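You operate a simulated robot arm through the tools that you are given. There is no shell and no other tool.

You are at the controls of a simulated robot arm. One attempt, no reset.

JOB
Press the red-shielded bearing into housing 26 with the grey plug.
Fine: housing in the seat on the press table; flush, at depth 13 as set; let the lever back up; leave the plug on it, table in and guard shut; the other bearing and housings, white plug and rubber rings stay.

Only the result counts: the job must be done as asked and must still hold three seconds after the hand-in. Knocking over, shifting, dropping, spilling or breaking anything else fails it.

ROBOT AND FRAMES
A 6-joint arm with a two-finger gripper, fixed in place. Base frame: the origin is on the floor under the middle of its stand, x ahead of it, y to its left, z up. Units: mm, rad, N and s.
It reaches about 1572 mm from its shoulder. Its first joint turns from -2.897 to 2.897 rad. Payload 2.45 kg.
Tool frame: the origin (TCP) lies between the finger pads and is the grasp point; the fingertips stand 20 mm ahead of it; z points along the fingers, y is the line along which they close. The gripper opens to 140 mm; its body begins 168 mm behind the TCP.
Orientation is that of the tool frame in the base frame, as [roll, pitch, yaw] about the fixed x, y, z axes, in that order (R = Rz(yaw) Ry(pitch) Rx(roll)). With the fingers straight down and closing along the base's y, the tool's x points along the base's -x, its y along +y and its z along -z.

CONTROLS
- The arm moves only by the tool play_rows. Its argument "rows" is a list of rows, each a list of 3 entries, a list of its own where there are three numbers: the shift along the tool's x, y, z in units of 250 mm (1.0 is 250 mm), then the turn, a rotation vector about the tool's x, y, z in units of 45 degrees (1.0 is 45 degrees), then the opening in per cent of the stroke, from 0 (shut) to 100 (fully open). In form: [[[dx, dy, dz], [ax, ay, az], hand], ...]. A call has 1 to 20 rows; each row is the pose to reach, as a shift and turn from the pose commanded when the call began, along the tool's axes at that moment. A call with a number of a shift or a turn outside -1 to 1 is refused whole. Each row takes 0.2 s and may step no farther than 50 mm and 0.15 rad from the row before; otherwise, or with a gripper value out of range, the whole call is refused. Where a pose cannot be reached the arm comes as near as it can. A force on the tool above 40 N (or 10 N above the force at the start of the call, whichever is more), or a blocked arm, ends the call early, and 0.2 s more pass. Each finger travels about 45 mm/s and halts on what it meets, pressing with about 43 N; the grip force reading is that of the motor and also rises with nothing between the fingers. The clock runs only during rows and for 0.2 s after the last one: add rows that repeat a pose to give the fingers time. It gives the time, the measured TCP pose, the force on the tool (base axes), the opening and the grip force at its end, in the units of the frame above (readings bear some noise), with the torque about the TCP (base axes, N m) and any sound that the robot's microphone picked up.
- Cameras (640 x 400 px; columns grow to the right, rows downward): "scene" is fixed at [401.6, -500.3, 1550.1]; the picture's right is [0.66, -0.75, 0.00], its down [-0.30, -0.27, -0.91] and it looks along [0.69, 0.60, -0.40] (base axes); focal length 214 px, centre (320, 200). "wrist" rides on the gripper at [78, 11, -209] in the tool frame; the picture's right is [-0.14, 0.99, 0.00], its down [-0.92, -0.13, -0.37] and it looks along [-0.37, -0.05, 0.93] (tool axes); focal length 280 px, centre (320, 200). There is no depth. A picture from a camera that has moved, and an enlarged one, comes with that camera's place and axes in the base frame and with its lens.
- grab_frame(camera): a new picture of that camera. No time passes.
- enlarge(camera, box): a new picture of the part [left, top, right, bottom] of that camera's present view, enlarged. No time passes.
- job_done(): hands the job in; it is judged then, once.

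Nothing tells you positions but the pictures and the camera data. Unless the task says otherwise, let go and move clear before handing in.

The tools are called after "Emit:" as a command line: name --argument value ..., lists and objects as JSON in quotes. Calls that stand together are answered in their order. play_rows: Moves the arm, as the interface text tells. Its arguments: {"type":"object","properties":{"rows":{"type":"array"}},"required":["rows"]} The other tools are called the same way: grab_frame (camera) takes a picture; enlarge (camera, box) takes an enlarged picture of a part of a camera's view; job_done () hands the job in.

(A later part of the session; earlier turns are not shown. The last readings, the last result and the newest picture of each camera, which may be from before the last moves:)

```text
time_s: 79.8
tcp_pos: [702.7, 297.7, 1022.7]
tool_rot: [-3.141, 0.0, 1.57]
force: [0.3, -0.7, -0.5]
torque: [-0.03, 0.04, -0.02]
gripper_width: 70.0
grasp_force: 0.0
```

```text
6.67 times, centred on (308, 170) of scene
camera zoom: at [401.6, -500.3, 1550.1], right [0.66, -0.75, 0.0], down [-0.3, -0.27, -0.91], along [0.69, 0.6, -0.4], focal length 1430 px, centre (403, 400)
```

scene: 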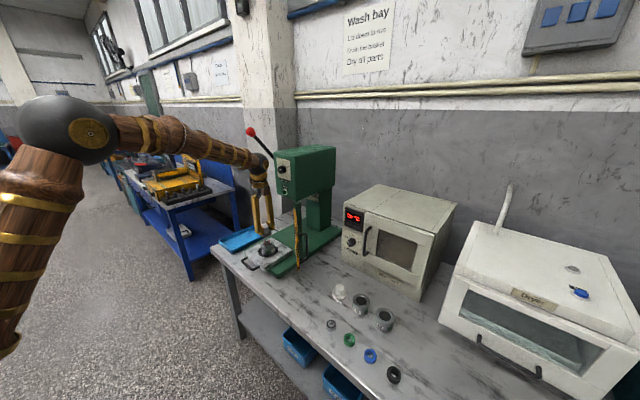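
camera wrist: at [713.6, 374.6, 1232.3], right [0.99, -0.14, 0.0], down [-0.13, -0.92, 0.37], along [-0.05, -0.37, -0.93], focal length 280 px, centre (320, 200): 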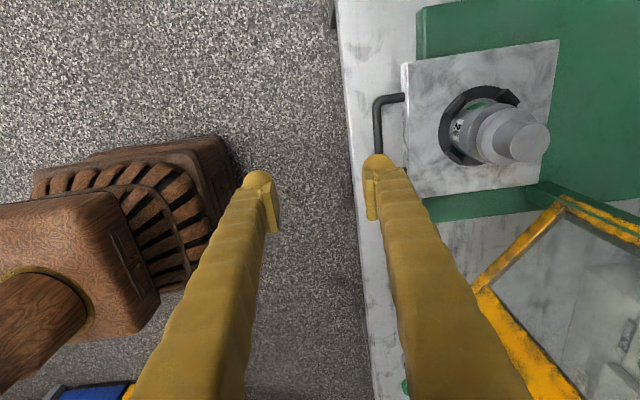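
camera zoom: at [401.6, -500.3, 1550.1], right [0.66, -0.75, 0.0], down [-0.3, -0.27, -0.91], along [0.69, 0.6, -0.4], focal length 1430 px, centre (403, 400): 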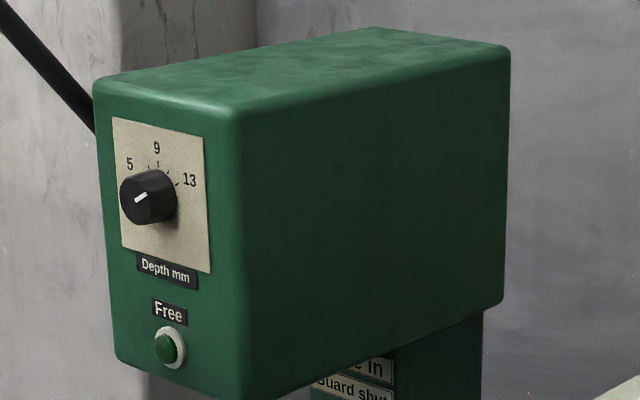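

The stack on the seat is upright and the handle bar is at about x 785, z 845, centred near y 300. I'll close the fingers, go down in front of the bench to handle height and check.

Emit:
play_rows --rows '[[[0, 0, 0.16], [0, 0, 0], 35], [[0, 0, 0.32], [0, 0, 0], 20], [[0, 0, 0.48], [0, 0, 0], 5], [[0, 0, 0.6], [0, 0, 0], 2], [[0, 0, 0.652], [0, 0, 0], 2], [[0, 0, 0.652], [0, 0, 0], 2], [[0, 0, 0.652], [0, 0, 0], 2]]'

Emit:
grab_frame --camera "wrist"

Emit:
enlarge --camera "scene" --box '[215, 215, 295, 285]'

```text
time_s: 81.4
tcp_pos: [702.5, 297.3, 861.0]
tool_rot: [-3.141, 0.001, 1.571]
force: [-0.5, 0.6, -0.4]
torque: [0.02, 0.0, -0.01]
gripper_width: 2.8
grasp_force: 0.1
```

```text
taken
camera wrist: at [713.3, 375.0, 1070.6], right [0.99, -0.14, 0.0], down [-0.13, -0.92, 0.37], along [-0.05, -0.37, -0.93], focal length 280 px, centre (320, 200)
```

wrist: 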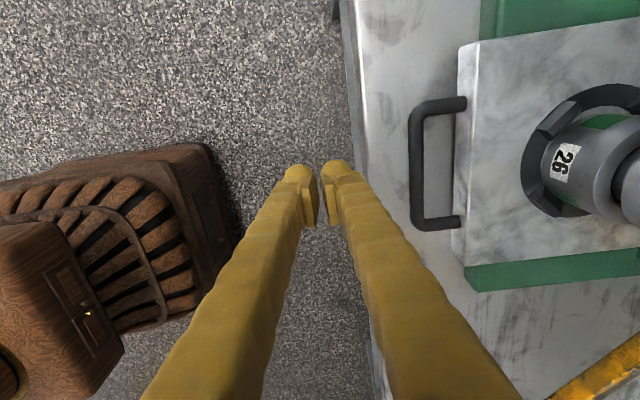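

```text
5.71 times, centred on (255, 250) of scene
camera zoom: at [401.6, -500.3, 1550.1], right [0.66, -0.75, 0.0], down [-0.3, -0.27, -0.91], along [0.69, 0.6, -0.4], focal length 1226 px, centre (691, -86)
```

zoom: 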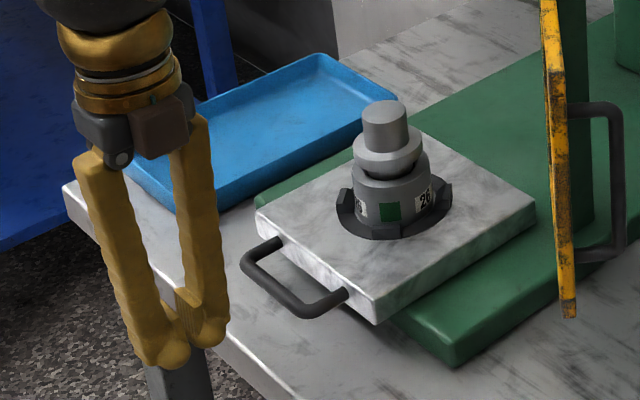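

Handle bar centre is at (784, 301). I'll line up in y and height and approach to just short of contact.

Emit:
play_rows --rows '[[[0.016, 0.05, 0.014], [0, 0, 0], 0], [[0.016, 0.12, 0.014], [0, 0, 0], 0], [[0.016, 0.17, 0.014], [0, 0, 0], 0], [[0.016, 0.17, 0.014], [0, 0, 0], 0]]'

Emit:
grab_frame --camera "wrist"

Emit:
enlarge --camera "scene" --box '[225, 230, 275, 275]'

```text
time_s: 82.4
tcp_pos: [744.3, 301.2, 857.6]
tool_rot: [3.141, 0.0, 1.571]
force: [1.4, -0.2, 0.7]
torque: [0.0, 0.0, -0.02]
gripper_width: 0.0
grasp_force: 29.8
```

```text
taken
camera wrist: at [755.7, 378.9, 1067.0], right [0.99, -0.14, 0.0], down [-0.13, -0.92, 0.37], along [-0.05, -0.36, -0.93], focal length 280 px, centre (320, 200)
```

wrist: 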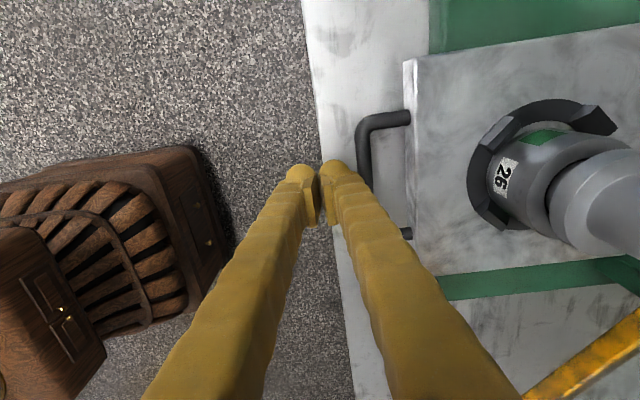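

```text
8.89 times, centred on (250, 252) of scene
camera zoom: at [401.6, -500.3, 1550.1], right [0.66, -0.75, 0.0], down [-0.3, -0.27, -0.91], along [0.69, 0.6, -0.4], focal length 1906 px, centre (942, -267)
```

zoom: 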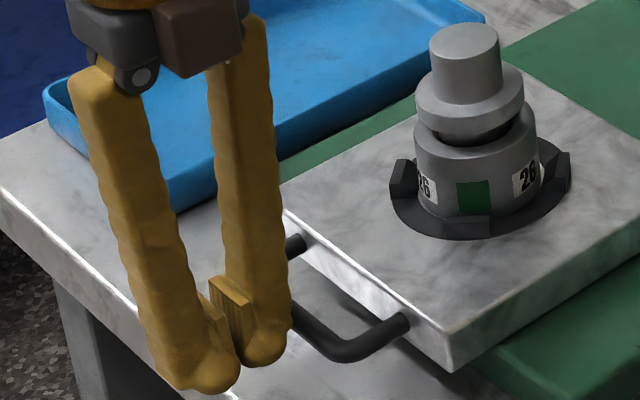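

The fingertip is right in front of the bar. Pushing slowly now while watching the force.

Emit:
play_rows --rows '[[[0, 0.012, 0], [0, 0, 0], 0], [[0, 0.024, 0], [0, 0, 0], 0], [[0, 0.036, 0], [0, 0, 0], 0], [[0, 0.048, 0], [0, 0, 0], 0], [[0, 0.06, 0], [0, 0, 0], 0], [[0, 0.072, 0], [0, 0, 0], 0], [[0, 0.084, 0], [0, 0, 0], 0], [[0, 0.096, 0], [0, 0, 0], 0]]'

Emit:
enlarge --camera "scene" --box '[225, 220, 295, 275]'

```text
time_s: 84.2
tcp_pos: [769.3, 300.3, 858.0]
tool_rot: [-3.14, -0.001, 1.57]
force: [-1.3, 0.3, -0.9]
torque: [0.0, 0.03, -0.02]
gripper_width: 0.4
grasp_force: 29.3
```

```text
7.27 times, centred on (260, 248) of scene
camera zoom: at [401.6, -500.3, 1550.1], right [0.66, -0.75, 0.0], down [-0.3, -0.27, -0.91], along [0.69, 0.6, -0.4], focal length 1560 px, centre (756, -146)
```

zoom: 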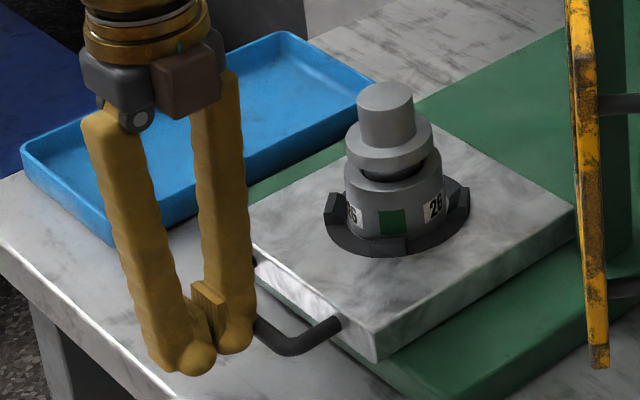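

The table slides easily and the stack rides along upright. Continuing the push.

Emit:
play_rows --rows '[[[0, 0.012, 0], [0, 0, 0], 0], [[0, 0.028, 0], [0, 0, 0], 0], [[0, 0.048, 0], [0, 0, 0], 0], [[0, 0.068, 0], [0, 0, 0], 0], [[0, 0.088, 0], [0, 0, 0], 0], [[0, 0.108, 0], [0, 0, 0], 0], [[0, 0.128, 0], [0, 0, 0], 0], [[0, 0.148, 0], [0, 0, 0], 0], [[0, 0.168, 0], [0, 0, 0], 0], [[0, 0.188, 0], [0, 0, 0], 0], [[0, 0.208, 0], [0, 0, 0], 0], [[0, 0.228, 0], [0, 0, 0], 0], [[0, 0.244, 0], [0, 0, 0], 0], [[0, 0.252, 0], [0, 0, 0], 0]]'

Emit:
enlarge --camera "scene" --box '[235, 150, 345, 275]'

Emit:
grab_frame --camera "wrist"

```text
time_s: 87.2
tcp_pos: [832.9, 301.5, 856.4]
tool_rot: [-3.141, 0.001, 1.571]
force: [-0.8, 0.5, -0.4]
torque: [0.02, 0.03, -0.02]
gripper_width: 0.0
grasp_force: 29.2
```

```text
3.20 times, centred on (290, 212) of scene
camera zoom: at [401.6, -500.3, 1550.1], right [0.66, -0.75, 0.0], down [-0.3, -0.27, -0.91], along [0.69, 0.6, -0.4], focal length 686 px, centre (416, 160)
```

zoom: 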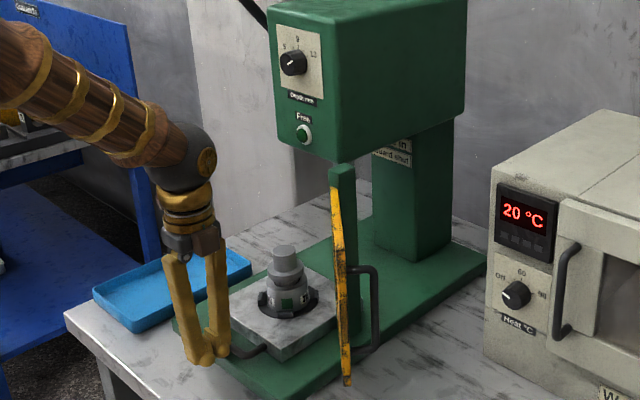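

```text
taken
camera wrist: at [842.7, 378.8, 1066.6], right [0.99, -0.14, 0.0], down [-0.13, -0.92, 0.37], along [-0.05, -0.37, -0.93], focal length 280 px, centre (320, 200)
```

wrist: 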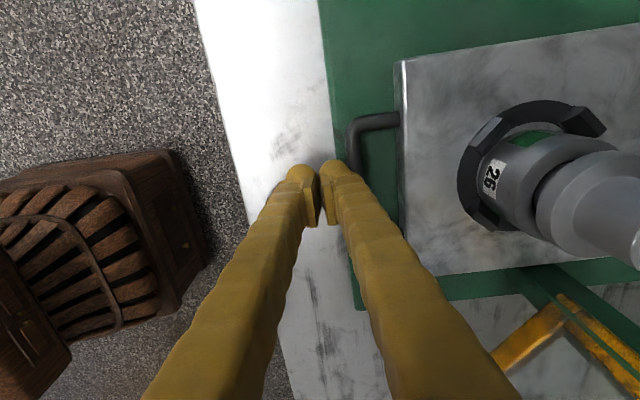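

Emit:
play_rows --rows '[[[0, 0.01, 0], [0, 0, 0], 0], [[0, 0.026, 0], [0, 0, 0], 0], [[0, 0.046, 0], [0, 0, 0], 0], [[0, 0.066, 0], [0, 0, 0], 0], [[0, 0.086, 0], [0, 0, 0], 0], [[0, 0.106, 0], [0, 0, 0], 0], [[0, 0.126, 0], [0, 0, 0], 0], [[0, 0.146, 0], [0, 0, 0], 0], [[0, 0.166, 0], [0, 0, 0], 0], [[0, 0.186, 0], [0, 0, 0], 0], [[0, 0.206, 0], [0, 0, 0], 0], [[0, 0.222, 0], [0, 0, 0], 0], [[0, 0.232, 0], [0, 0, 0], 0]]'

Emit:
enlarge --camera "scene" --box '[235, 150, 345, 275]'

Emit:
grab_frame --camera "wrist"

```text
time_s: 90.0
tcp_pos: [891.0, 300.2, 857.2]
tool_rot: [-3.141, 0.001, 1.571]
force: [-1.2, -0.2, -1.2]
torque: [-0.01, 0.01, 0.0]
gripper_width: 0.0
grasp_force: 29.0
```

```text
3.20 times, centred on (290, 212) of scene
camera zoom: at [401.6, -500.3, 1550.1], right [0.66, -0.75, 0.0], down [-0.3, -0.27, -0.91], along [0.69, 0.6, -0.4], focal length 686 px, centre (416, 160)
```

zoom: 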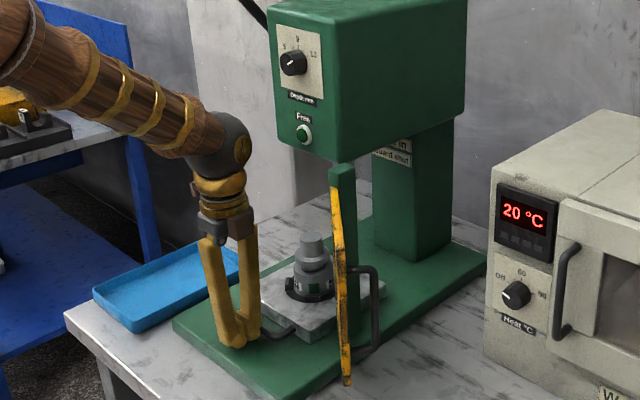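

```text
taken
camera wrist: at [900.6, 378.4, 1066.7], right [0.99, -0.14, 0.0], down [-0.13, -0.92, 0.37], along [-0.05, -0.37, -0.93], focal length 280 px, centre (320, 200)
```

wrist: 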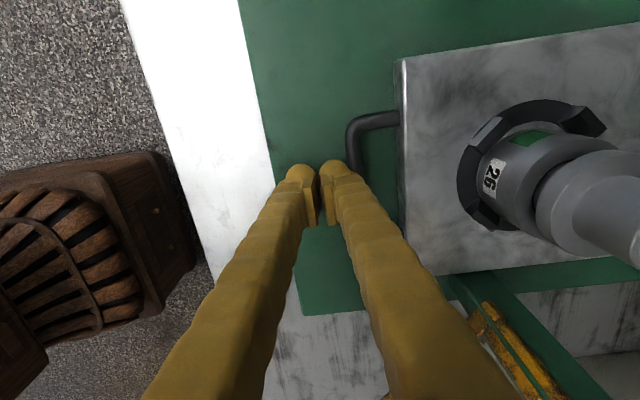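

Emit:
play_rows --rows '[[[0, 0.01, 0], [0, 0, 0], 0], [[0, 0.022, 0], [0, 0, 0], 0], [[0, 0.034, 0], [0, 0, 0], 0], [[0, 0.046, 0], [0, 0, 0], 0], [[0, 0.058, 0], [0, 0, 0], 0], [[0, 0.07, 0], [0, 0, 0], 0], [[0, 0.082, 0], [0, 0, 0], 0], [[0, 0.094, 0], [0, 0, 0], 0], [[0, 0.104, 0], [0, 0, 0], 0], [[0, 0.112, 0], [0, 0, 0], 0], [[0, 0.12, 0], [0, 0, 0], 0]]'

Emit:
enlarge --camera "scene" --box '[235, 150, 345, 275]'

Emit:
grab_frame --camera "wrist"

```text
time_s: 92.4
tcp_pos: [919.7, 301.1, 857.3]
tool_rot: [3.14, 0.001, 1.571]
force: [-0.7, -0.2, -0.5]
torque: [-0.04, -0.01, 0.0]
gripper_width: 0.0
grasp_force: 29.3
```

```text
3.20 times, centred on (290, 212) of scene
camera zoom: at [401.6, -500.3, 1550.1], right [0.66, -0.75, 0.0], down [-0.3, -0.27, -0.91], along [0.69, 0.6, -0.4], focal length 686 px, centre (416, 160)
```

zoom: 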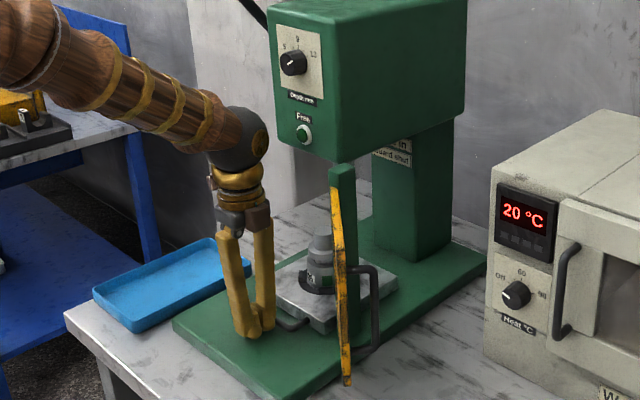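

```text
taken
camera wrist: at [930.6, 378.4, 1067.1], right [0.99, -0.14, 0.0], down [-0.13, -0.92, 0.37], along [-0.05, -0.36, -0.93], focal length 280 px, centre (320, 200)
```

wrist: 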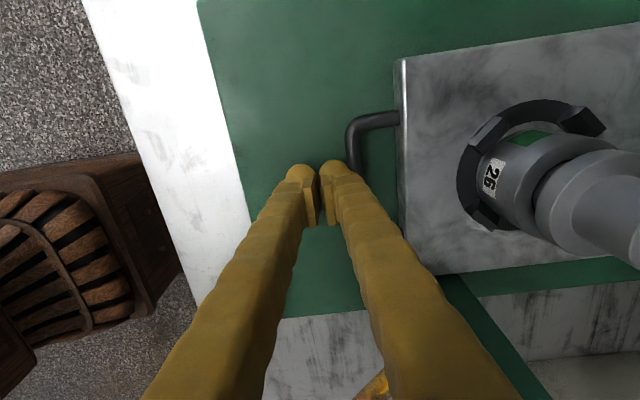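

Emit:
play_rows --rows '[[[0, 0.008, 0], [0, 0, 0], 0], [[0, 0.016, 0], [0, 0, 0], 0], [[0, 0.024, 0], [0, 0, 0], 0], [[0, 0.032, 0], [0, 0, 0], 0], [[0, 0.04, 0], [0, 0, 0], 0], [[0, 0.048, 0], [0, 0, 0], 0], [[0, 0.056, 0], [0, 0, 0], 0], [[0, 0.064, 0], [0, 0, 0], 0]]'

Emit:
enlarge --camera "scene" --box '[235, 150, 345, 275]'

```text
time_s: 94.2
tcp_pos: [935.6, 301.0, 856.6]
tool_rot: [-3.14, 0.002, 1.571]
force: [-0.7, 1.0, 0.0]
torque: [-0.02, 0.04, -0.02]
gripper_width: 0.2
grasp_force: 30.0
```

```text
3.20 times, centred on (290, 212) of scene
camera zoom: at [401.6, -500.3, 1550.1], right [0.66, -0.75, 0.0], down [-0.3, -0.27, -0.91], along [0.69, 0.6, -0.4], focal length 686 px, centre (416, 160)
```

zoom: 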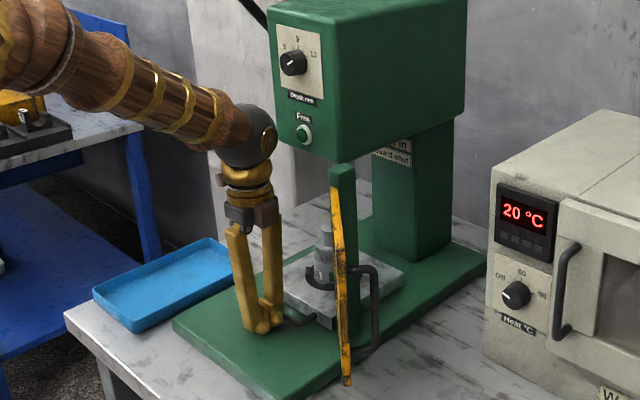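

Emit:
enlarge --camera "scene" --box '[265, 190, 325, 260]'

Emit:
grab_frame --camera "wrist"

```text
5.71 times, centred on (295, 225) of scene
camera zoom: at [401.6, -500.3, 1550.1], right [0.66, -0.75, 0.0], down [-0.3, -0.27, -0.91], along [0.69, 0.6, -0.4], focal length 1226 px, centre (463, 57)
```

zoom: 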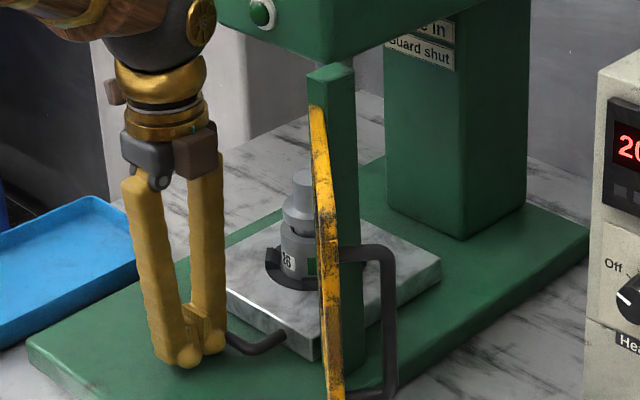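

```text
taken
camera wrist: at [946.8, 378.4, 1066.8], right [0.99, -0.14, 0.0], down [-0.13, -0.92, 0.37], along [-0.05, -0.37, -0.93], focal length 280 px, centre (320, 200)
```

wrist: 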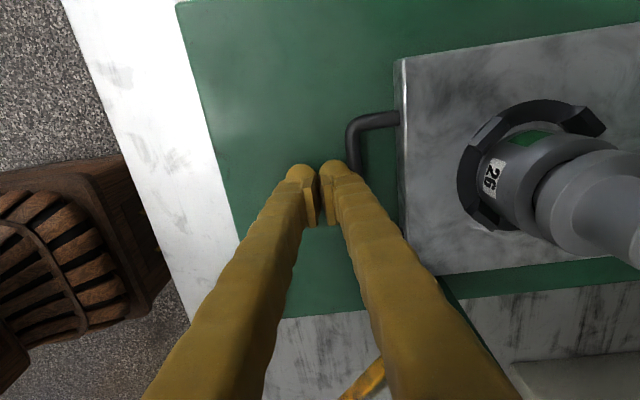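

The table needs about 40 mm more, but with the tool vertical my wrist would come close to the "Free" lamp on the head. I'll back off 10 mm and tilt the tool 15° so the wrist stays well back.

Emit:
play_rows --rows '[[[0, -0.04, 0], [0, 0, 0], 0], [[0, -0.04, 0], [-0.111, 0, 0], 0], [[0, -0.04, 0], [-0.222, 0, 0], 0], [[0, -0.04, 0], [-0.333, 0, 0], 0], [[0, -0.04, 0], [-0.333, 0, 0], 0]]'

Emit:
enlarge --camera "scene" --box '[255, 200, 325, 265]'

Emit:
grab_frame --camera "wrist"

```text
time_s: 95.4
tcp_pos: [927.1, 301.2, 858.3]
tool_rot: [2.877, -0.001, 1.572]
force: [-0.1, 0.3, -0.3]
torque: [-0.05, -0.01, -0.01]
gripper_width: 0.0
grasp_force: 29.0
```

```text
6.15 times, centred on (290, 232) of scene
camera zoom: at [401.6, -500.3, 1550.1], right [0.66, -0.75, 0.0], down [-0.3, -0.27, -0.91], along [0.69, 0.6, -0.4], focal length 1320 px, centre (505, 0)
```

zoom: 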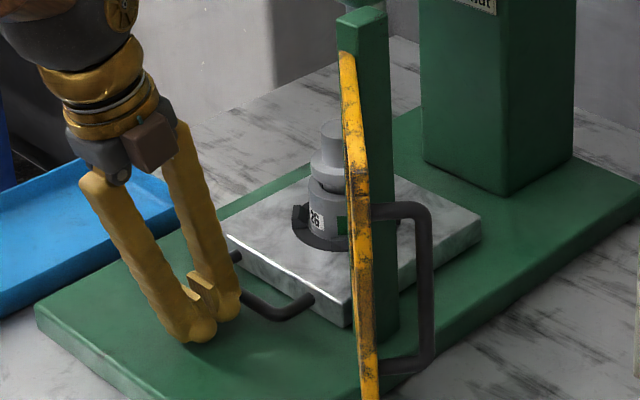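

```text
taken
camera wrist: at [882.2, 378.6, 1062.4], right [0.96, -0.14, 0.26], down [-0.22, -0.92, 0.32], along [0.19, -0.36, -0.91], focal length 280 px, centre (320, 200)
```

wrist: 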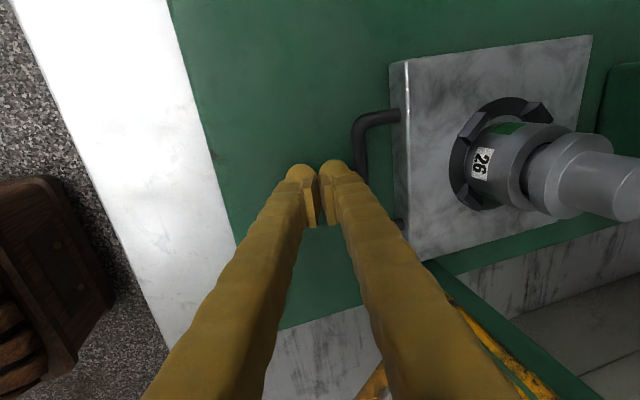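

Emit:
play_rows --rows '[[[0, 0.0155, 0.0041], [0, 0, 0], 0], [[0, 0.0309, 0.0083], [0, 0, 0], 0], [[0, 0.0425, 0.0114], [0, 0, 0], 0], [[0, 0.0541, 0.0145], [0, 0, 0], 0], [[0, 0.0657, 0.0176], [0, 0, 0], 0], [[0, 0.0773, 0.0207], [0, 0, 0], 0], [[0, 0.0889, 0.0238], [0, 0, 0], 0], [[0, 0.1005, 0.0269], [0, 0, 0], 0], [[0, 0.112, 0.03], [0, 0, 0], 0], [[0, 0.1236, 0.0331], [0, 0, 0], 0], [[0, 0.1352, 0.0362], [0, 0, 0], 0], [[0, 0.143, 0.0383], [0, 0, 0], 0]]'

Emit:
enlarge --camera "scene" --box '[255, 190, 325, 255]'

Emit:
grab_frame --camera "wrist"

```text
time_s: 98.0
tcp_pos: [964.6, 301.3, 857.5]
tool_rot: [2.88, 0.001, 1.57]
force: [-1.4, -0.1, -0.3]
torque: [0.01, 0.04, 0.03]
gripper_width: 0.1
grasp_force: 29.3
```

```text
6.15 times, centred on (290, 222) of scene
camera zoom: at [401.6, -500.3, 1550.1], right [0.66, -0.75, 0.0], down [-0.3, -0.27, -0.91], along [0.69, 0.6, -0.4], focal length 1320 px, centre (505, 62)
```

zoom: 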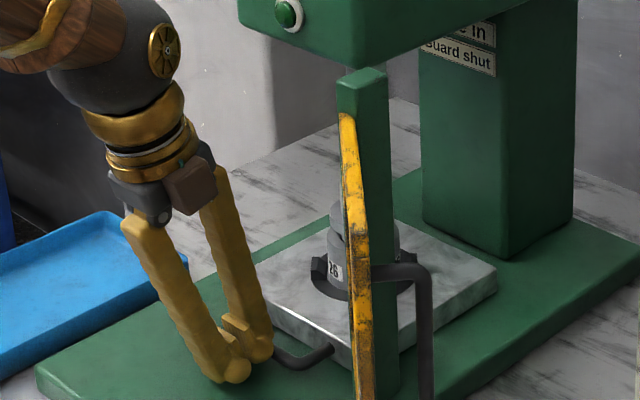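

```text
taken
camera wrist: at [919.3, 379.0, 1062.5], right [0.96, -0.14, 0.26], down [-0.22, -0.92, 0.32], along [0.19, -0.36, -0.91], focal length 280 px, centre (320, 200)
```

wrist: 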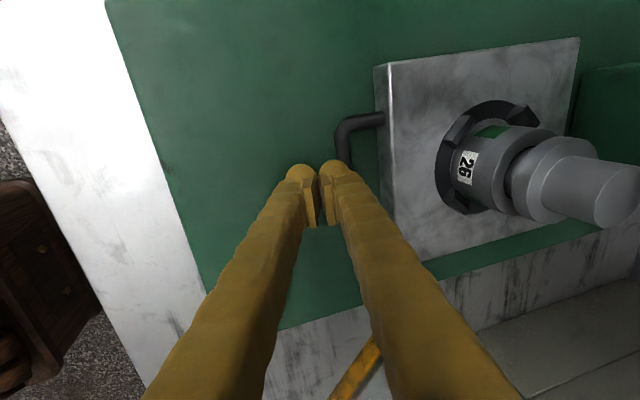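

Emit:
play_rows --rows '[[[0, 0.008, 0.0021], [0, 0, 0], 0], [[0, 0.0155, 0.0041], [0, 0, 0], 0], [[0, 0.0232, 0.0062], [0, 0, 0], 0], [[0, 0.0309, 0.0083], [0, 0, 0], 0], [[0, 0.0386, 0.0104], [0, 0, 0], 0], [[0, 0.0464, 0.0124], [0, 0, 0], 0]]'

Emit:
enlarge --camera "scene" --box '[255, 190, 325, 255]'

Emit:
grab_frame --camera "wrist"

```text
time_s: 99.4
tcp_pos: [975.6, 301.1, 856.7]
tool_rot: [2.88, -0.001, 1.572]
force: [-1.0, -0.1, 0.2]
torque: [-0.03, -0.01, -0.02]
gripper_width: 0.0
grasp_force: 29.6
```

```text
6.15 times, centred on (290, 222) of scene
camera zoom: at [401.6, -500.3, 1550.1], right [0.66, -0.75, 0.0], down [-0.3, -0.27, -0.91], along [0.69, 0.6, -0.4], focal length 1320 px, centre (505, 62)
```

zoom: 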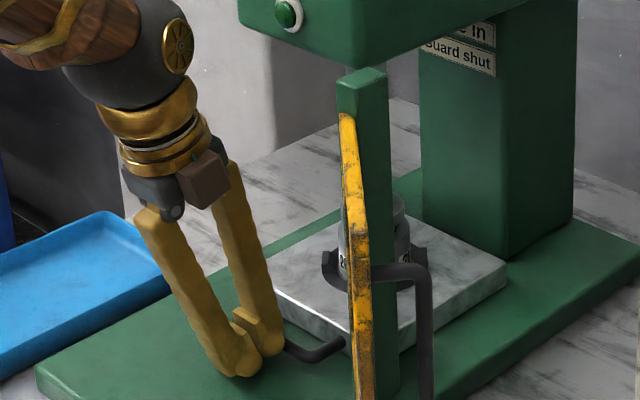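

```text
taken
camera wrist: at [931.4, 379.0, 1062.5], right [0.96, -0.14, 0.26], down [-0.22, -0.92, 0.32], along [0.19, -0.36, -0.91], focal length 280 px, centre (320, 200)
```

wrist: 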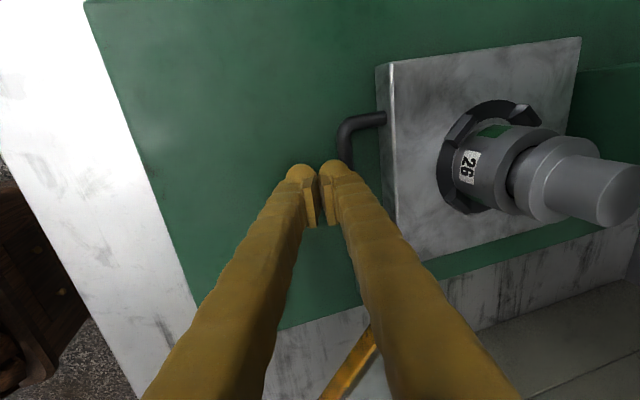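

Emit:
play_rows --rows '[[[0, 0.0077, 0.0021], [0, 0, 0], 0], [[0, 0.0155, 0.0041], [0, 0, 0], 0], [[0, 0.0232, 0.0062], [0, 0, 0], 0], [[0, 0.0309, 0.0083], [0, 0, 0], 0]]'

Emit:
enlarge --camera "scene" --box '[270, 170, 330, 230]'

Emit:
grab_frame --camera "wrist"

```text
time_s: 100.2
tcp_pos: [977.6, 300.3, 857.3]
tool_rot: [2.883, 0.002, 1.57]
force: [-12.4, -3.0, 6.0]
torque: [-0.19, -0.04, -0.15]
gripper_width: 0.1
grasp_force: 29.1
stopped in row 3: the force on the tool passed its limit at 48 N (the readings are from after the stop); the commanded pose is now the measured one
```

```text
6.67 times, centred on (300, 200) of scene
camera zoom: at [401.6, -500.3, 1550.1], right [0.66, -0.75, 0.0], down [-0.3, -0.27, -0.91], along [0.69, 0.6, -0.4], focal length 1430 px, centre (453, 200)
```

zoom: 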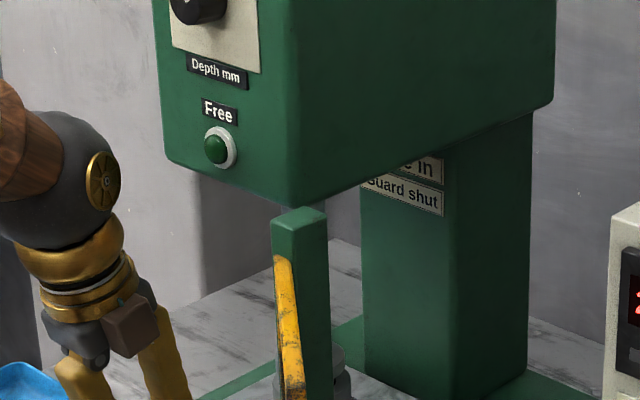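

```text
taken
camera wrist: at [934.5, 379.1, 1062.7], right [0.96, -0.14, 0.25], down [-0.22, -0.92, 0.33], along [0.19, -0.37, -0.91], focal length 280 px, centre (320, 200)
```

wrist: 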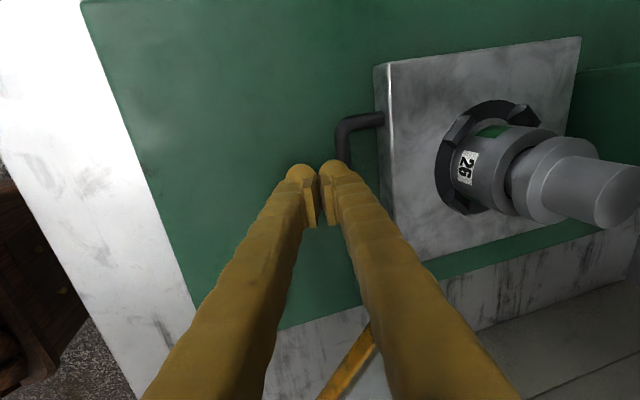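

The table hit its end stop and the stack is still upright. I'll back away, raise and straighten the tool, then check everything before dealing with the guard.

Emit:
play_rows --rows '[[[0, -0.0773, -0.0207], [0, 0, 0], 0], [[0, -0.232, -0.062], [0, 0, 0], 0], [[0, -0.194, -0.203], [0, 0, 0], 0], [[0, -0.156, -0.344], [0, 0, 0], 0], [[0, -0.119, -0.485], [0, 0, 0], 0], [[0, -0.087, -0.603], [0, 0, 0], 0], [[0, -0.087, -0.603], [0.111, 0, 0], 0], [[0, -0.087, -0.603], [0.222, 0, 0], 0], [[0, -0.087, -0.603], [0.333, 0, 0], 0], [[0, -0.087, -0.603], [0.333, 0, 0], 0]]'

Emit:
grab_frame --camera "wrist"

Emit:
enlarge --camera "scene" --box '[250, 150, 340, 270]'

```text
time_s: 102.4
tcp_pos: [919.2, 301.1, 996.3]
tool_rot: [-3.14, 0.002, 1.572]
force: [-0.9, -0.1, 0.2]
torque: [0.01, 0.0, -0.01]
gripper_width: 0.2
grasp_force: 28.8
```

```text
taken
camera wrist: at [930.1, 379.2, 1206.5], right [0.99, -0.14, 0.0], down [-0.13, -0.92, 0.37], along [-0.05, -0.37, -0.93], focal length 280 px, centre (320, 200)
```

wrist: 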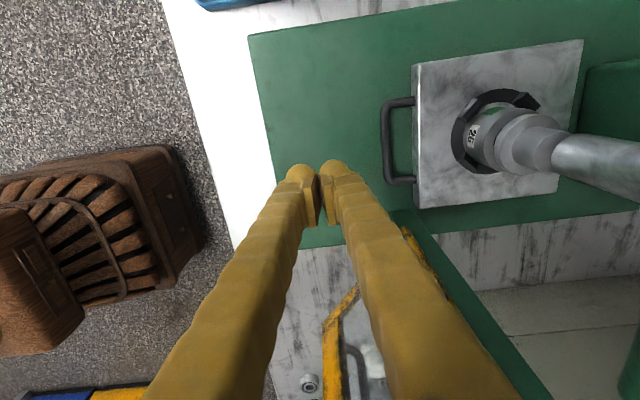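

```text
3.33 times, centred on (295, 210) of scene
camera zoom: at [401.6, -500.3, 1550.1], right [0.66, -0.75, 0.0], down [-0.3, -0.27, -0.91], along [0.69, 0.6, -0.4], focal length 715 px, centre (403, 167)
```

zoom: 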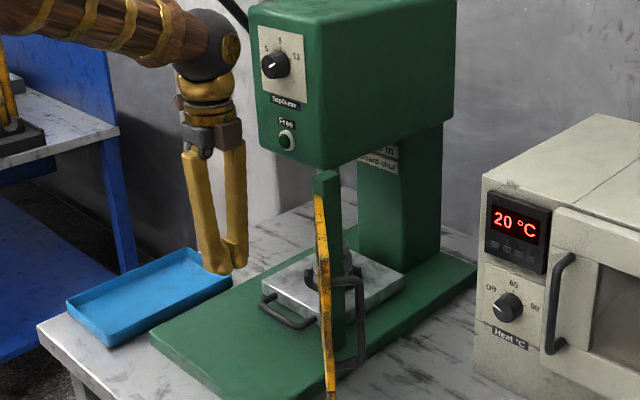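

Emit:
enlarge --camera "wrist" --box '[380, 30, 640, 230]'

Emit:
enlarge --camera "wrist" --box '[260, 200, 560, 400]'

```text
2.00 times, centred on (510, 130) of wrist
camera zoom: at [930.1, 379.2, 1206.5], right [0.99, -0.14, 0.0], down [-0.13, -0.92, 0.37], along [-0.05, -0.37, -0.93], focal length 561 px, centre (-60, 340)
```

zoom: 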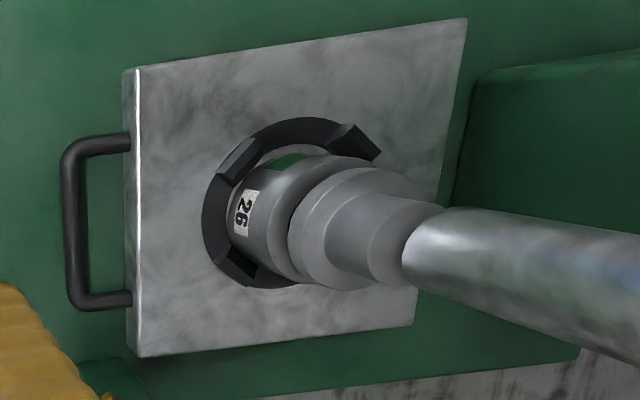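

```text
2.00 times, centred on (410, 300) of wrist
camera zoom: at [930.1, 379.2, 1206.5], right [0.99, -0.14, 0.0], down [-0.13, -0.92, 0.37], along [-0.05, -0.37, -0.93], focal length 561 px, centre (140, 0)
```

zoom: 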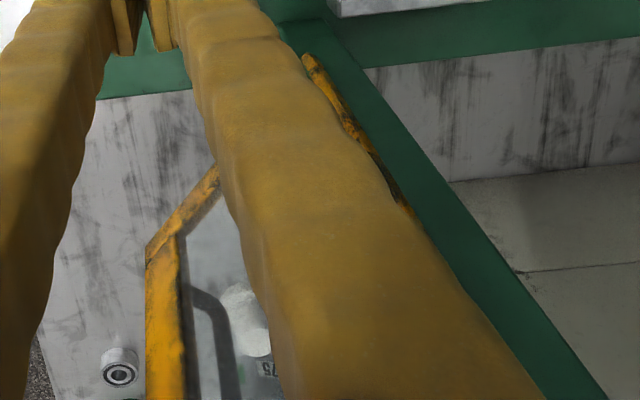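

The ram is coaxial right above the plug and the table is fully in. Now I'll go round in front of the guard to its outer side.

Emit:
play_rows --rows '[[[0, -0.16, 0], [0, 0, 0], 0], [[0, -0.32, 0], [0, 0, 0], 0], [[0, -0.48, 0], [0, 0, 0], 0], [[0, -0.66, 0], [0, 0, 0], 0]]'

Emit:
play_rows --rows '[[[-0.17, 0, 0], [0, 0, 0], 0], [[-0.34, 0, 0], [0, 0, 0], 0], [[-0.51, 0, 0], [0, 0, 0], 0], [[-0.68, 0, 0], [0, 0, 0], 0], [[-0.85, 0, 0], [0, 0, 0], 0], [[-1.0, 0, 0], [0, 0, 0], 0]]'

Emit:
play_rows --rows '[[[-0.18, 0, 0], [0, 0, 0], 0], [[-0.36, 0, 0], [0, 0, 0], 0], [[-0.5, 0, 0], [0, 0, 0], 0], [[-0.5, 0, 0], [0, 0, 0], 0]]'

Emit:
grab_frame --camera "wrist"

Emit:
enlarge --camera "scene" --box '[240, 150, 350, 290]'

```text
time_s: 103.4
tcp_pos: [753.7, 300.1, 997.1]
tool_rot: [-3.137, 0.002, 1.572]
force: [-0.7, -0.5, 0.6]
torque: [0.0, 0.02, 0.02]
gripper_width: 0.2
grasp_force: 29.6
```

```text
time_s: 104.8
tcp_pos: [754.3, 50.6, 998.0]
tool_rot: [-3.139, 0.003, 1.572]
force: [0.9, -1.0, -0.2]
torque: [0.03, -0.01, 0.0]
gripper_width: 0.0
grasp_force: 29.3
```

```text
time_s: 105.8
tcp_pos: [753.1, -73.3, 998.2]
tool_rot: [-3.137, 0.001, 1.57]
force: [-0.8, 0.0, 0.5]
torque: [-0.01, 0.0, -0.02]
gripper_width: 0.0
grasp_force: 29.3
```

```text
taken
camera wrist: at [764.5, 4.6, 1207.5], right [0.99, -0.14, 0.0], down [-0.13, -0.92, 0.37], along [-0.05, -0.37, -0.93], focal length 280 px, centre (320, 200)
```

wrist: 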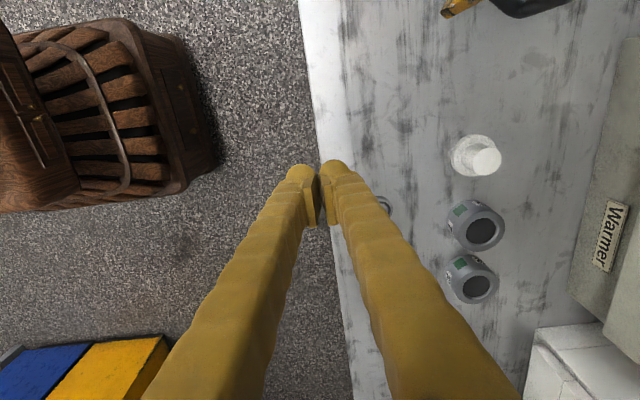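

```text
2.86 times, centred on (295, 220) of scene
camera zoom: at [401.6, -500.3, 1550.1], right [0.66, -0.75, 0.0], down [-0.3, -0.27, -0.91], along [0.69, 0.6, -0.4], focal length 613 px, centre (391, 143)
```

zoom: 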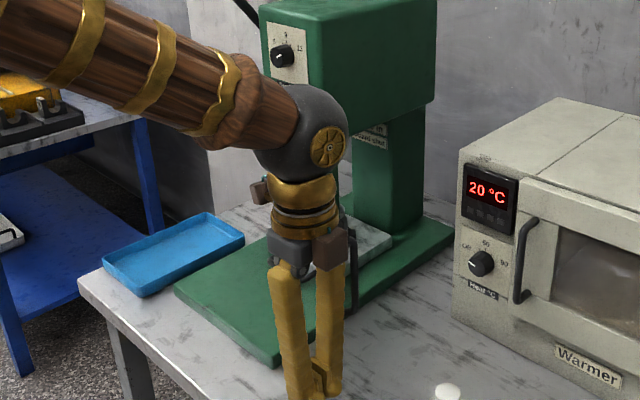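

I'll turn the gripper back so the camera looks forward (+x), which gives a proper view of the guard.

Emit:
play_rows --rows '[[[0, 0, 0], [0, 0, -0.166], 0], [[0, 0, 0], [0, 0, -0.332], 0], [[0, 0, 0], [0, 0, -0.5], 0], [[0, 0, 0], [0, 0, -0.666], 0], [[0, 0, 0], [0, 0, -0.832], 0], [[0, 0, 0], [0, 0, -1.0], 0]]'

Emit:
play_rows --rows '[[[0, 0, 0], [0, 0, -0.166], 0], [[0, 0, 0], [0, 0, -0.332], 0], [[0, 0, 0], [0, 0, -0.5], 0], [[0, 0, 0], [0, 0, -0.666], 0], [[0, 0, 0], [0, 0, -0.832], 0], [[0, 0, 0], [0, 0, -1.0], 0]]'

Emit:
grab_frame --camera "wrist"

```text
time_s: 107.2
tcp_pos: [754.1, -74.4, 998.3]
tool_rot: [-3.138, -0.001, 2.358]
force: [0.4, 0.9, -0.5]
torque: [0.01, -0.01, -0.01]
gripper_width: 0.0
grasp_force: 29.8
```

```text
time_s: 108.6
tcp_pos: [753.6, -72.7, 997.8]
tool_rot: [-3.141, -0.003, -3.139]
force: [0.5, 0.4, -0.1]
torque: [-0.02, -0.02, 0.0]
gripper_width: 0.0
grasp_force: 29.4
```

```text
taken
camera wrist: at [675.7, -63.3, 1207.9], right [0.14, 0.99, 0.0], down [0.92, -0.13, 0.37], along [0.36, -0.05, -0.93], focal length 280 px, centre (320, 200)
```

wrist: 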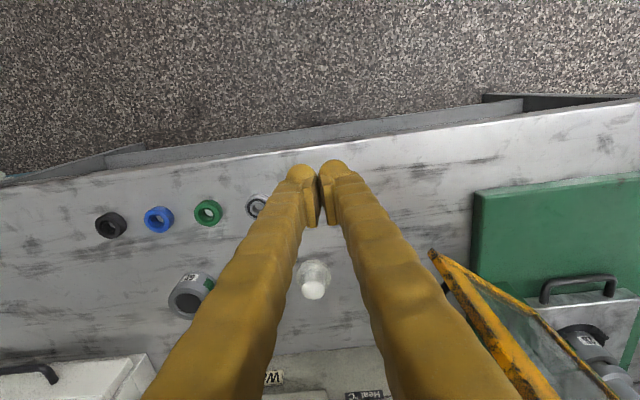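

Emit:
play_rows --rows '[[[-0.02, 0.05, -0.18], [0, 0, 0], 0], [[-0.05, 0.1, -0.36], [0, 0, 0], 0], [[-0.08, 0.16, -0.54], [0, 0, 0], 0], [[-0.108, 0.21, -0.7], [0, 0, 0], 0], [[-0.108, 0.21, -0.73], [0, 0, 0], 0]]'

Emit:
grab_frame --camera "wrist"

Emit:
enlarge --camera "wrist" --box '[330, 140, 570, 330]'

```text
time_s: 109.8
tcp_pos: [780.1, -20.8, 1181.1]
tool_rot: [-3.14, -0.001, -3.141]
force: [-0.4, -0.3, 0.1]
torque: [-0.01, 0.02, -0.04]
gripper_width: 0.0
grasp_force: 29.4
```

```text
taken
camera wrist: at [703.4, -10.4, 1390.4], right [0.14, 0.99, 0.0], down [0.92, -0.13, 0.36], along [0.36, -0.05, -0.93], focal length 280 px, centre (320, 200)
```

wrist: 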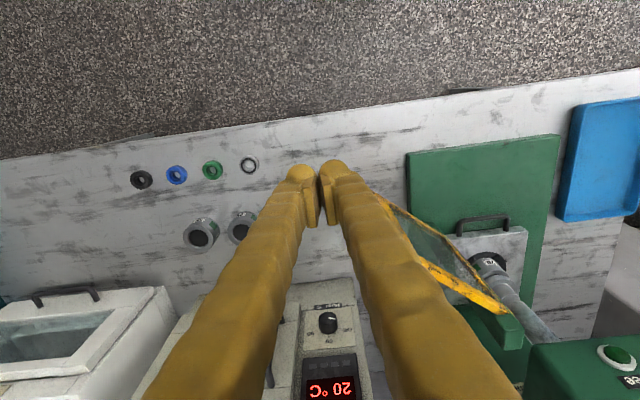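

```text
2.11 times, centred on (450, 235) of wrist
camera zoom: at [703.4, -10.4, 1390.4], right [0.14, 0.99, 0.0], down [0.92, -0.13, 0.36], along [0.36, -0.05, -0.93], focal length 590 px, centre (46, 126)
```

zoom: 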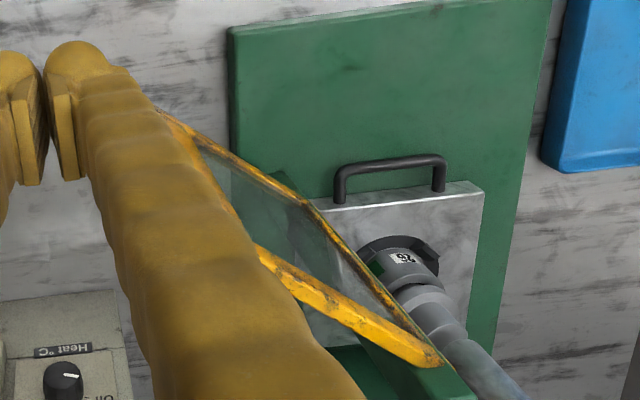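

Emit:
play_rows --rows '[[[0, -0.16, 0], [0, 0, 0], 0], [[0, -0.32, 0], [0, 0, 0], 0], [[0, -0.32, 0], [0, 0, 0], 0]]'

Emit:
enlarge --camera "wrist" --box '[380, 150, 600, 320]'

```text
time_s: 110.6
tcp_pos: [781.2, -102.8, 1179.7]
tool_rot: [-3.138, -0.003, 3.141]
force: [0.5, -0.4, -0.3]
torque: [0.0, 0.0, -0.01]
gripper_width: 0.0
grasp_force: 29.9
```

```text
2.35 times, centred on (490, 235) of wrist
camera zoom: at [703.9, -91.5, 1390.2], right [0.14, 0.99, 0.0], down [0.92, -0.13, 0.37], along [0.36, -0.05, -0.93], focal length 660 px, centre (-80, 118)
```

zoom: 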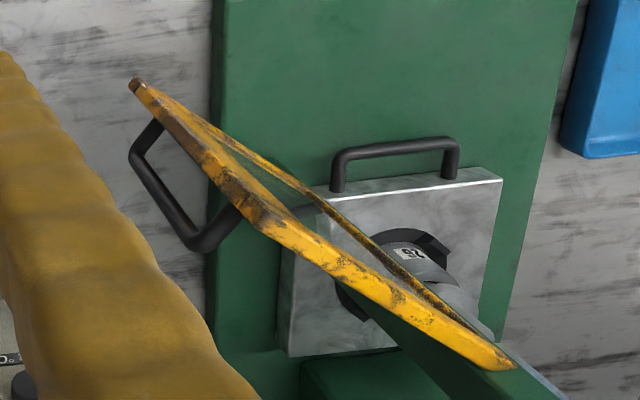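

The guard's geometry is clear now: hinge top near (1004, 192), free end near (892, 48), handle bow at about 150 mm from the hinge on the outer face. I'll move over to its outer side above it, then descend beside the panel between hinge and handle.

Emit:
play_rows --rows '[[[-0.13, 0.1, 0], [0, 0, 0], 0], [[-0.27, 0.22, 0], [0, 0, 0], 0], [[-0.41, 0.34, 0], [0, 0, 0], 0], [[-0.55, 0.46, 0], [0, 0, 0], 0], [[-0.69, 0.59, 0], [0, 0, 0], 0], [[-0.82, 0.728, 0], [0, 0, 0], 0], [[-0.82, 0.728, 0], [0, 0, 0], 0]]'

Emit:
grab_frame --camera "wrist"

Emit:
enlarge --camera "scene" --box '[240, 120, 380, 260]'

```text
time_s: 112.2
tcp_pos: [986.0, 79.9, 1179.7]
tool_rot: [-3.139, -0.005, -3.141]
force: [0.1, -0.4, -0.6]
torque: [-0.01, -0.01, 0.01]
gripper_width: 0.0
grasp_force: 29.0
```

```text
taken
camera wrist: at [908.8, 91.1, 1388.5], right [0.14, 0.99, 0.0], down [0.92, -0.13, 0.37], along [0.36, -0.05, -0.93], focal length 280 px, centre (320, 200)
```

wrist: 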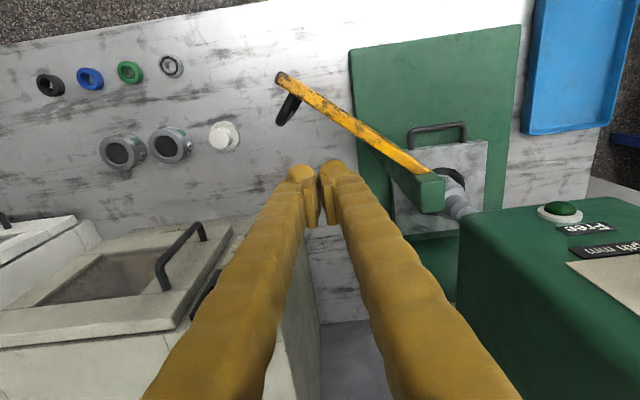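

```text
2.86 times, centred on (310, 190) of scene
camera zoom: at [401.6, -500.3, 1550.1], right [0.66, -0.75, 0.0], down [-0.3, -0.27, -0.91], along [0.69, 0.6, -0.4], focal length 613 px, centre (349, 229)
```

zoom: 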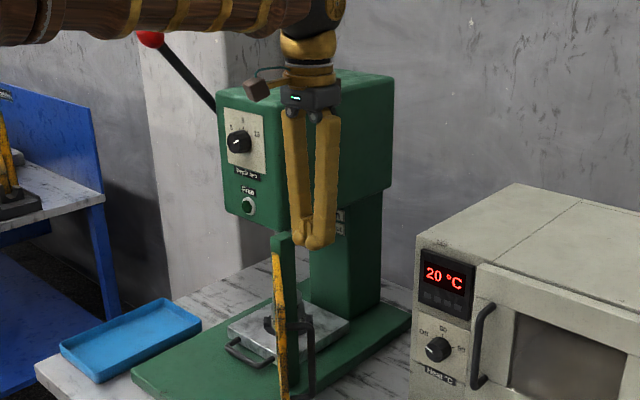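

The fingers are beside the outer face with about 20 mm gap. Descending next to the panel.

Emit:
play_rows --rows '[[[0, 0, 0.16], [0, 0, 0], 0], [[0, 0, 0.32], [0, 0, 0], 0], [[0, 0, 0.48], [0, 0, 0], 0], [[0, 0, 0.64], [0, 0, 0], 0], [[0, 0, 0.7], [0, 0, 0], 0], [[0, 0, 0.7], [0, 0, 0], 0]]'

Emit:
grab_frame --camera "wrist"

Emit:
enlarge --camera "scene" --box '[260, 150, 350, 270]'

```text
time_s: 113.6
tcp_pos: [986.8, 81.1, 1003.5]
tool_rot: [-3.14, -0.002, 3.141]
force: [-0.1, -0.4, 0.9]
torque: [0.0, -0.01, 0.0]
gripper_width: 0.1
grasp_force: 28.8
```

```text
taken
camera wrist: at [908.0, 91.6, 1213.5], right [0.14, 0.99, 0.0], down [0.92, -0.13, 0.37], along [0.36, -0.05, -0.93], focal length 280 px, centre (320, 200)
```

wrist: 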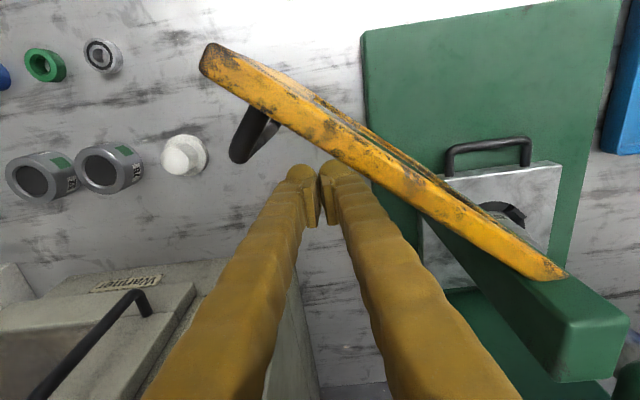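

```text
3.33 times, centred on (305, 210) of scene
camera zoom: at [401.6, -500.3, 1550.1], right [0.66, -0.75, 0.0], down [-0.3, -0.27, -0.91], along [0.69, 0.6, -0.4], focal length 715 px, centre (370, 167)
```

zoom: 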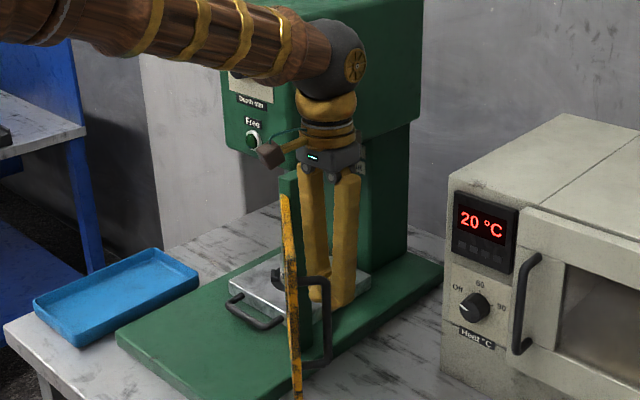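

Now I'll sweep along the hinge arc, pushing the panel's outer face, slowly and in stages.

Emit:
play_rows --rows '[[[0.036, 0.0296, 0], [0, 0, 0], 0], [[0.07, 0.0572, 0], [0, 0, 0], 0], [[0.108, 0.0748, 0], [0, 0, 0], 0], [[0.1468, 0.094, 0], [0, 0, 0], 0], [[0.176, 0.1144, 0], [0, 0, 0], 0], [[0.204, 0.1368, 0], [0, 0, 0], 0], [[0.2296, 0.1616, 0], [0, 0, 0], 0], [[0.2532, 0.1884, 0], [0, 0, 0], 0]]'

Emit:
grab_frame --camera "wrist"

Emit:
enlarge --camera "scene" --box '[250, 150, 340, 270]'

```text
time_s: 115.4
tcp_pos: [920.8, 130.1, 1004.9]
tool_rot: [-3.141, -0.002, 3.141]
force: [-0.2, -0.3, 0.1]
torque: [0.05, -0.01, 0.01]
gripper_width: 0.1
grasp_force: 29.0
```

```text
taken
camera wrist: at [844.4, 138.8, 1214.7], right [0.14, 0.99, 0.0], down [0.92, -0.13, 0.37], along [0.36, -0.05, -0.93], focal length 280 px, centre (320, 200)
```

wrist: 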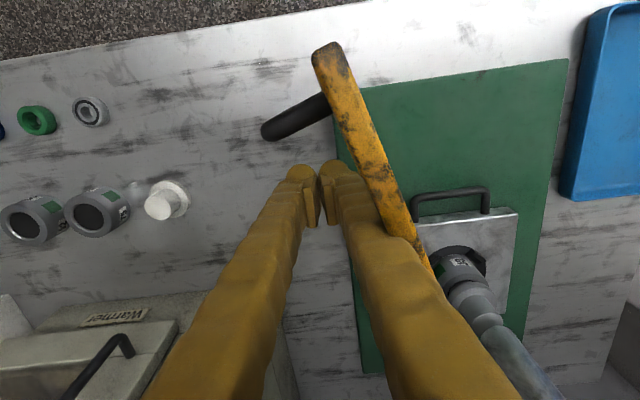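

```text
3.33 times, centred on (295, 210) of scene
camera zoom: at [401.6, -500.3, 1550.1], right [0.66, -0.75, 0.0], down [-0.3, -0.27, -0.91], along [0.69, 0.6, -0.4], focal length 715 px, centre (403, 167)
```

zoom: 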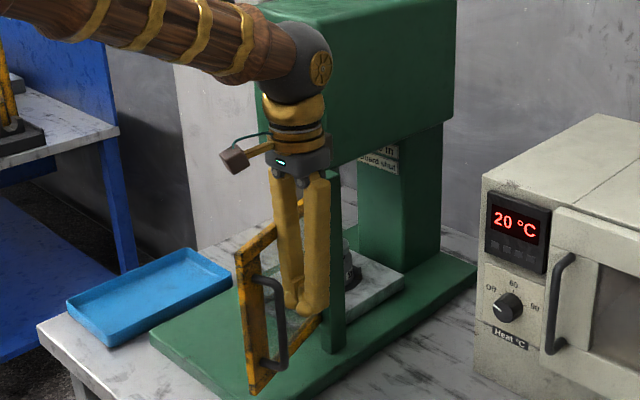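

The guard follows smoothly. Continuing the arc.

Emit:
play_rows --rows '[[[0.0196, 0.0292, 0], [0, 0, 0], 0], [[0.0376, 0.06, 0], [0, 0, 0], 0], [[0.0532, 0.092, 0], [0, 0, 0], 0], [[0.066, 0.1252, 0], [0, 0, 0], 0], [[0.0756, 0.1596, 0], [0, 0, 0], 0], [[0.0824, 0.1944, 0], [0, 0, 0], 0], [[0.086, 0.2296, 0], [0, 0, 0], 0], [[0.0864, 0.2656, 0], [0, 0, 0], 0], [[0.084, 0.3012, 0], [0, 0, 0], 0], [[0.078, 0.3364, 0], [0, 0, 0], 0]]'

Emit:
grab_frame --camera "wrist"

Emit:
enlarge --camera "scene" --box '[240, 120, 340, 270]'

```text
time_s: 117.6
tcp_pos: [902.7, 211.7, 1004.4]
tool_rot: [-3.139, -0.004, 3.141]
force: [-0.5, -0.6, -0.1]
torque: [-0.05, 0.02, 0.02]
gripper_width: 0.0
grasp_force: 29.9
```

```text
taken
camera wrist: at [824.8, 222.8, 1214.8], right [0.14, 0.99, 0.0], down [0.92, -0.13, 0.37], along [0.36, -0.05, -0.93], focal length 280 px, centre (320, 200)
```

wrist: 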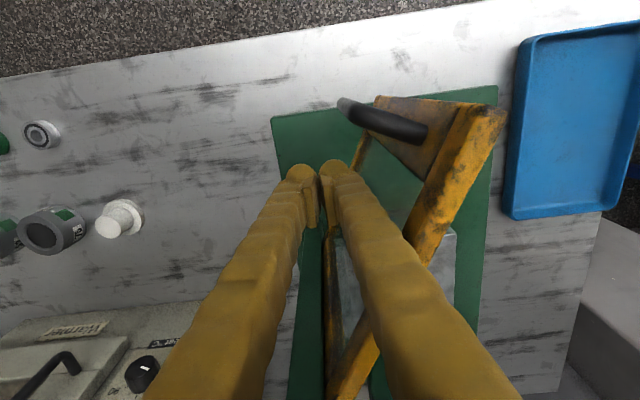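

```text
2.67 times, centred on (290, 195) of scene
camera zoom: at [401.6, -500.3, 1550.1], right [0.66, -0.75, 0.0], down [-0.3, -0.27, -0.91], along [0.69, 0.6, -0.4], focal length 572 px, centre (400, 213)
```

zoom: 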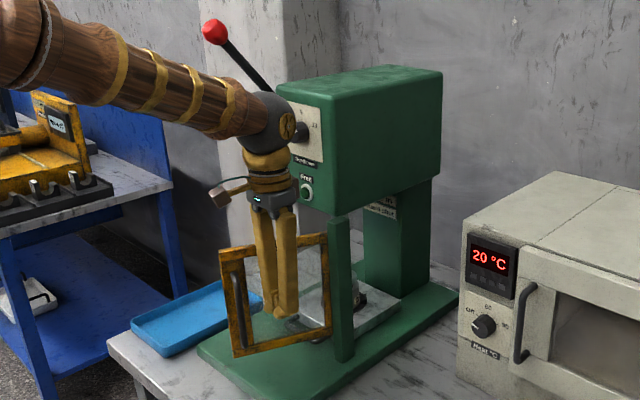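

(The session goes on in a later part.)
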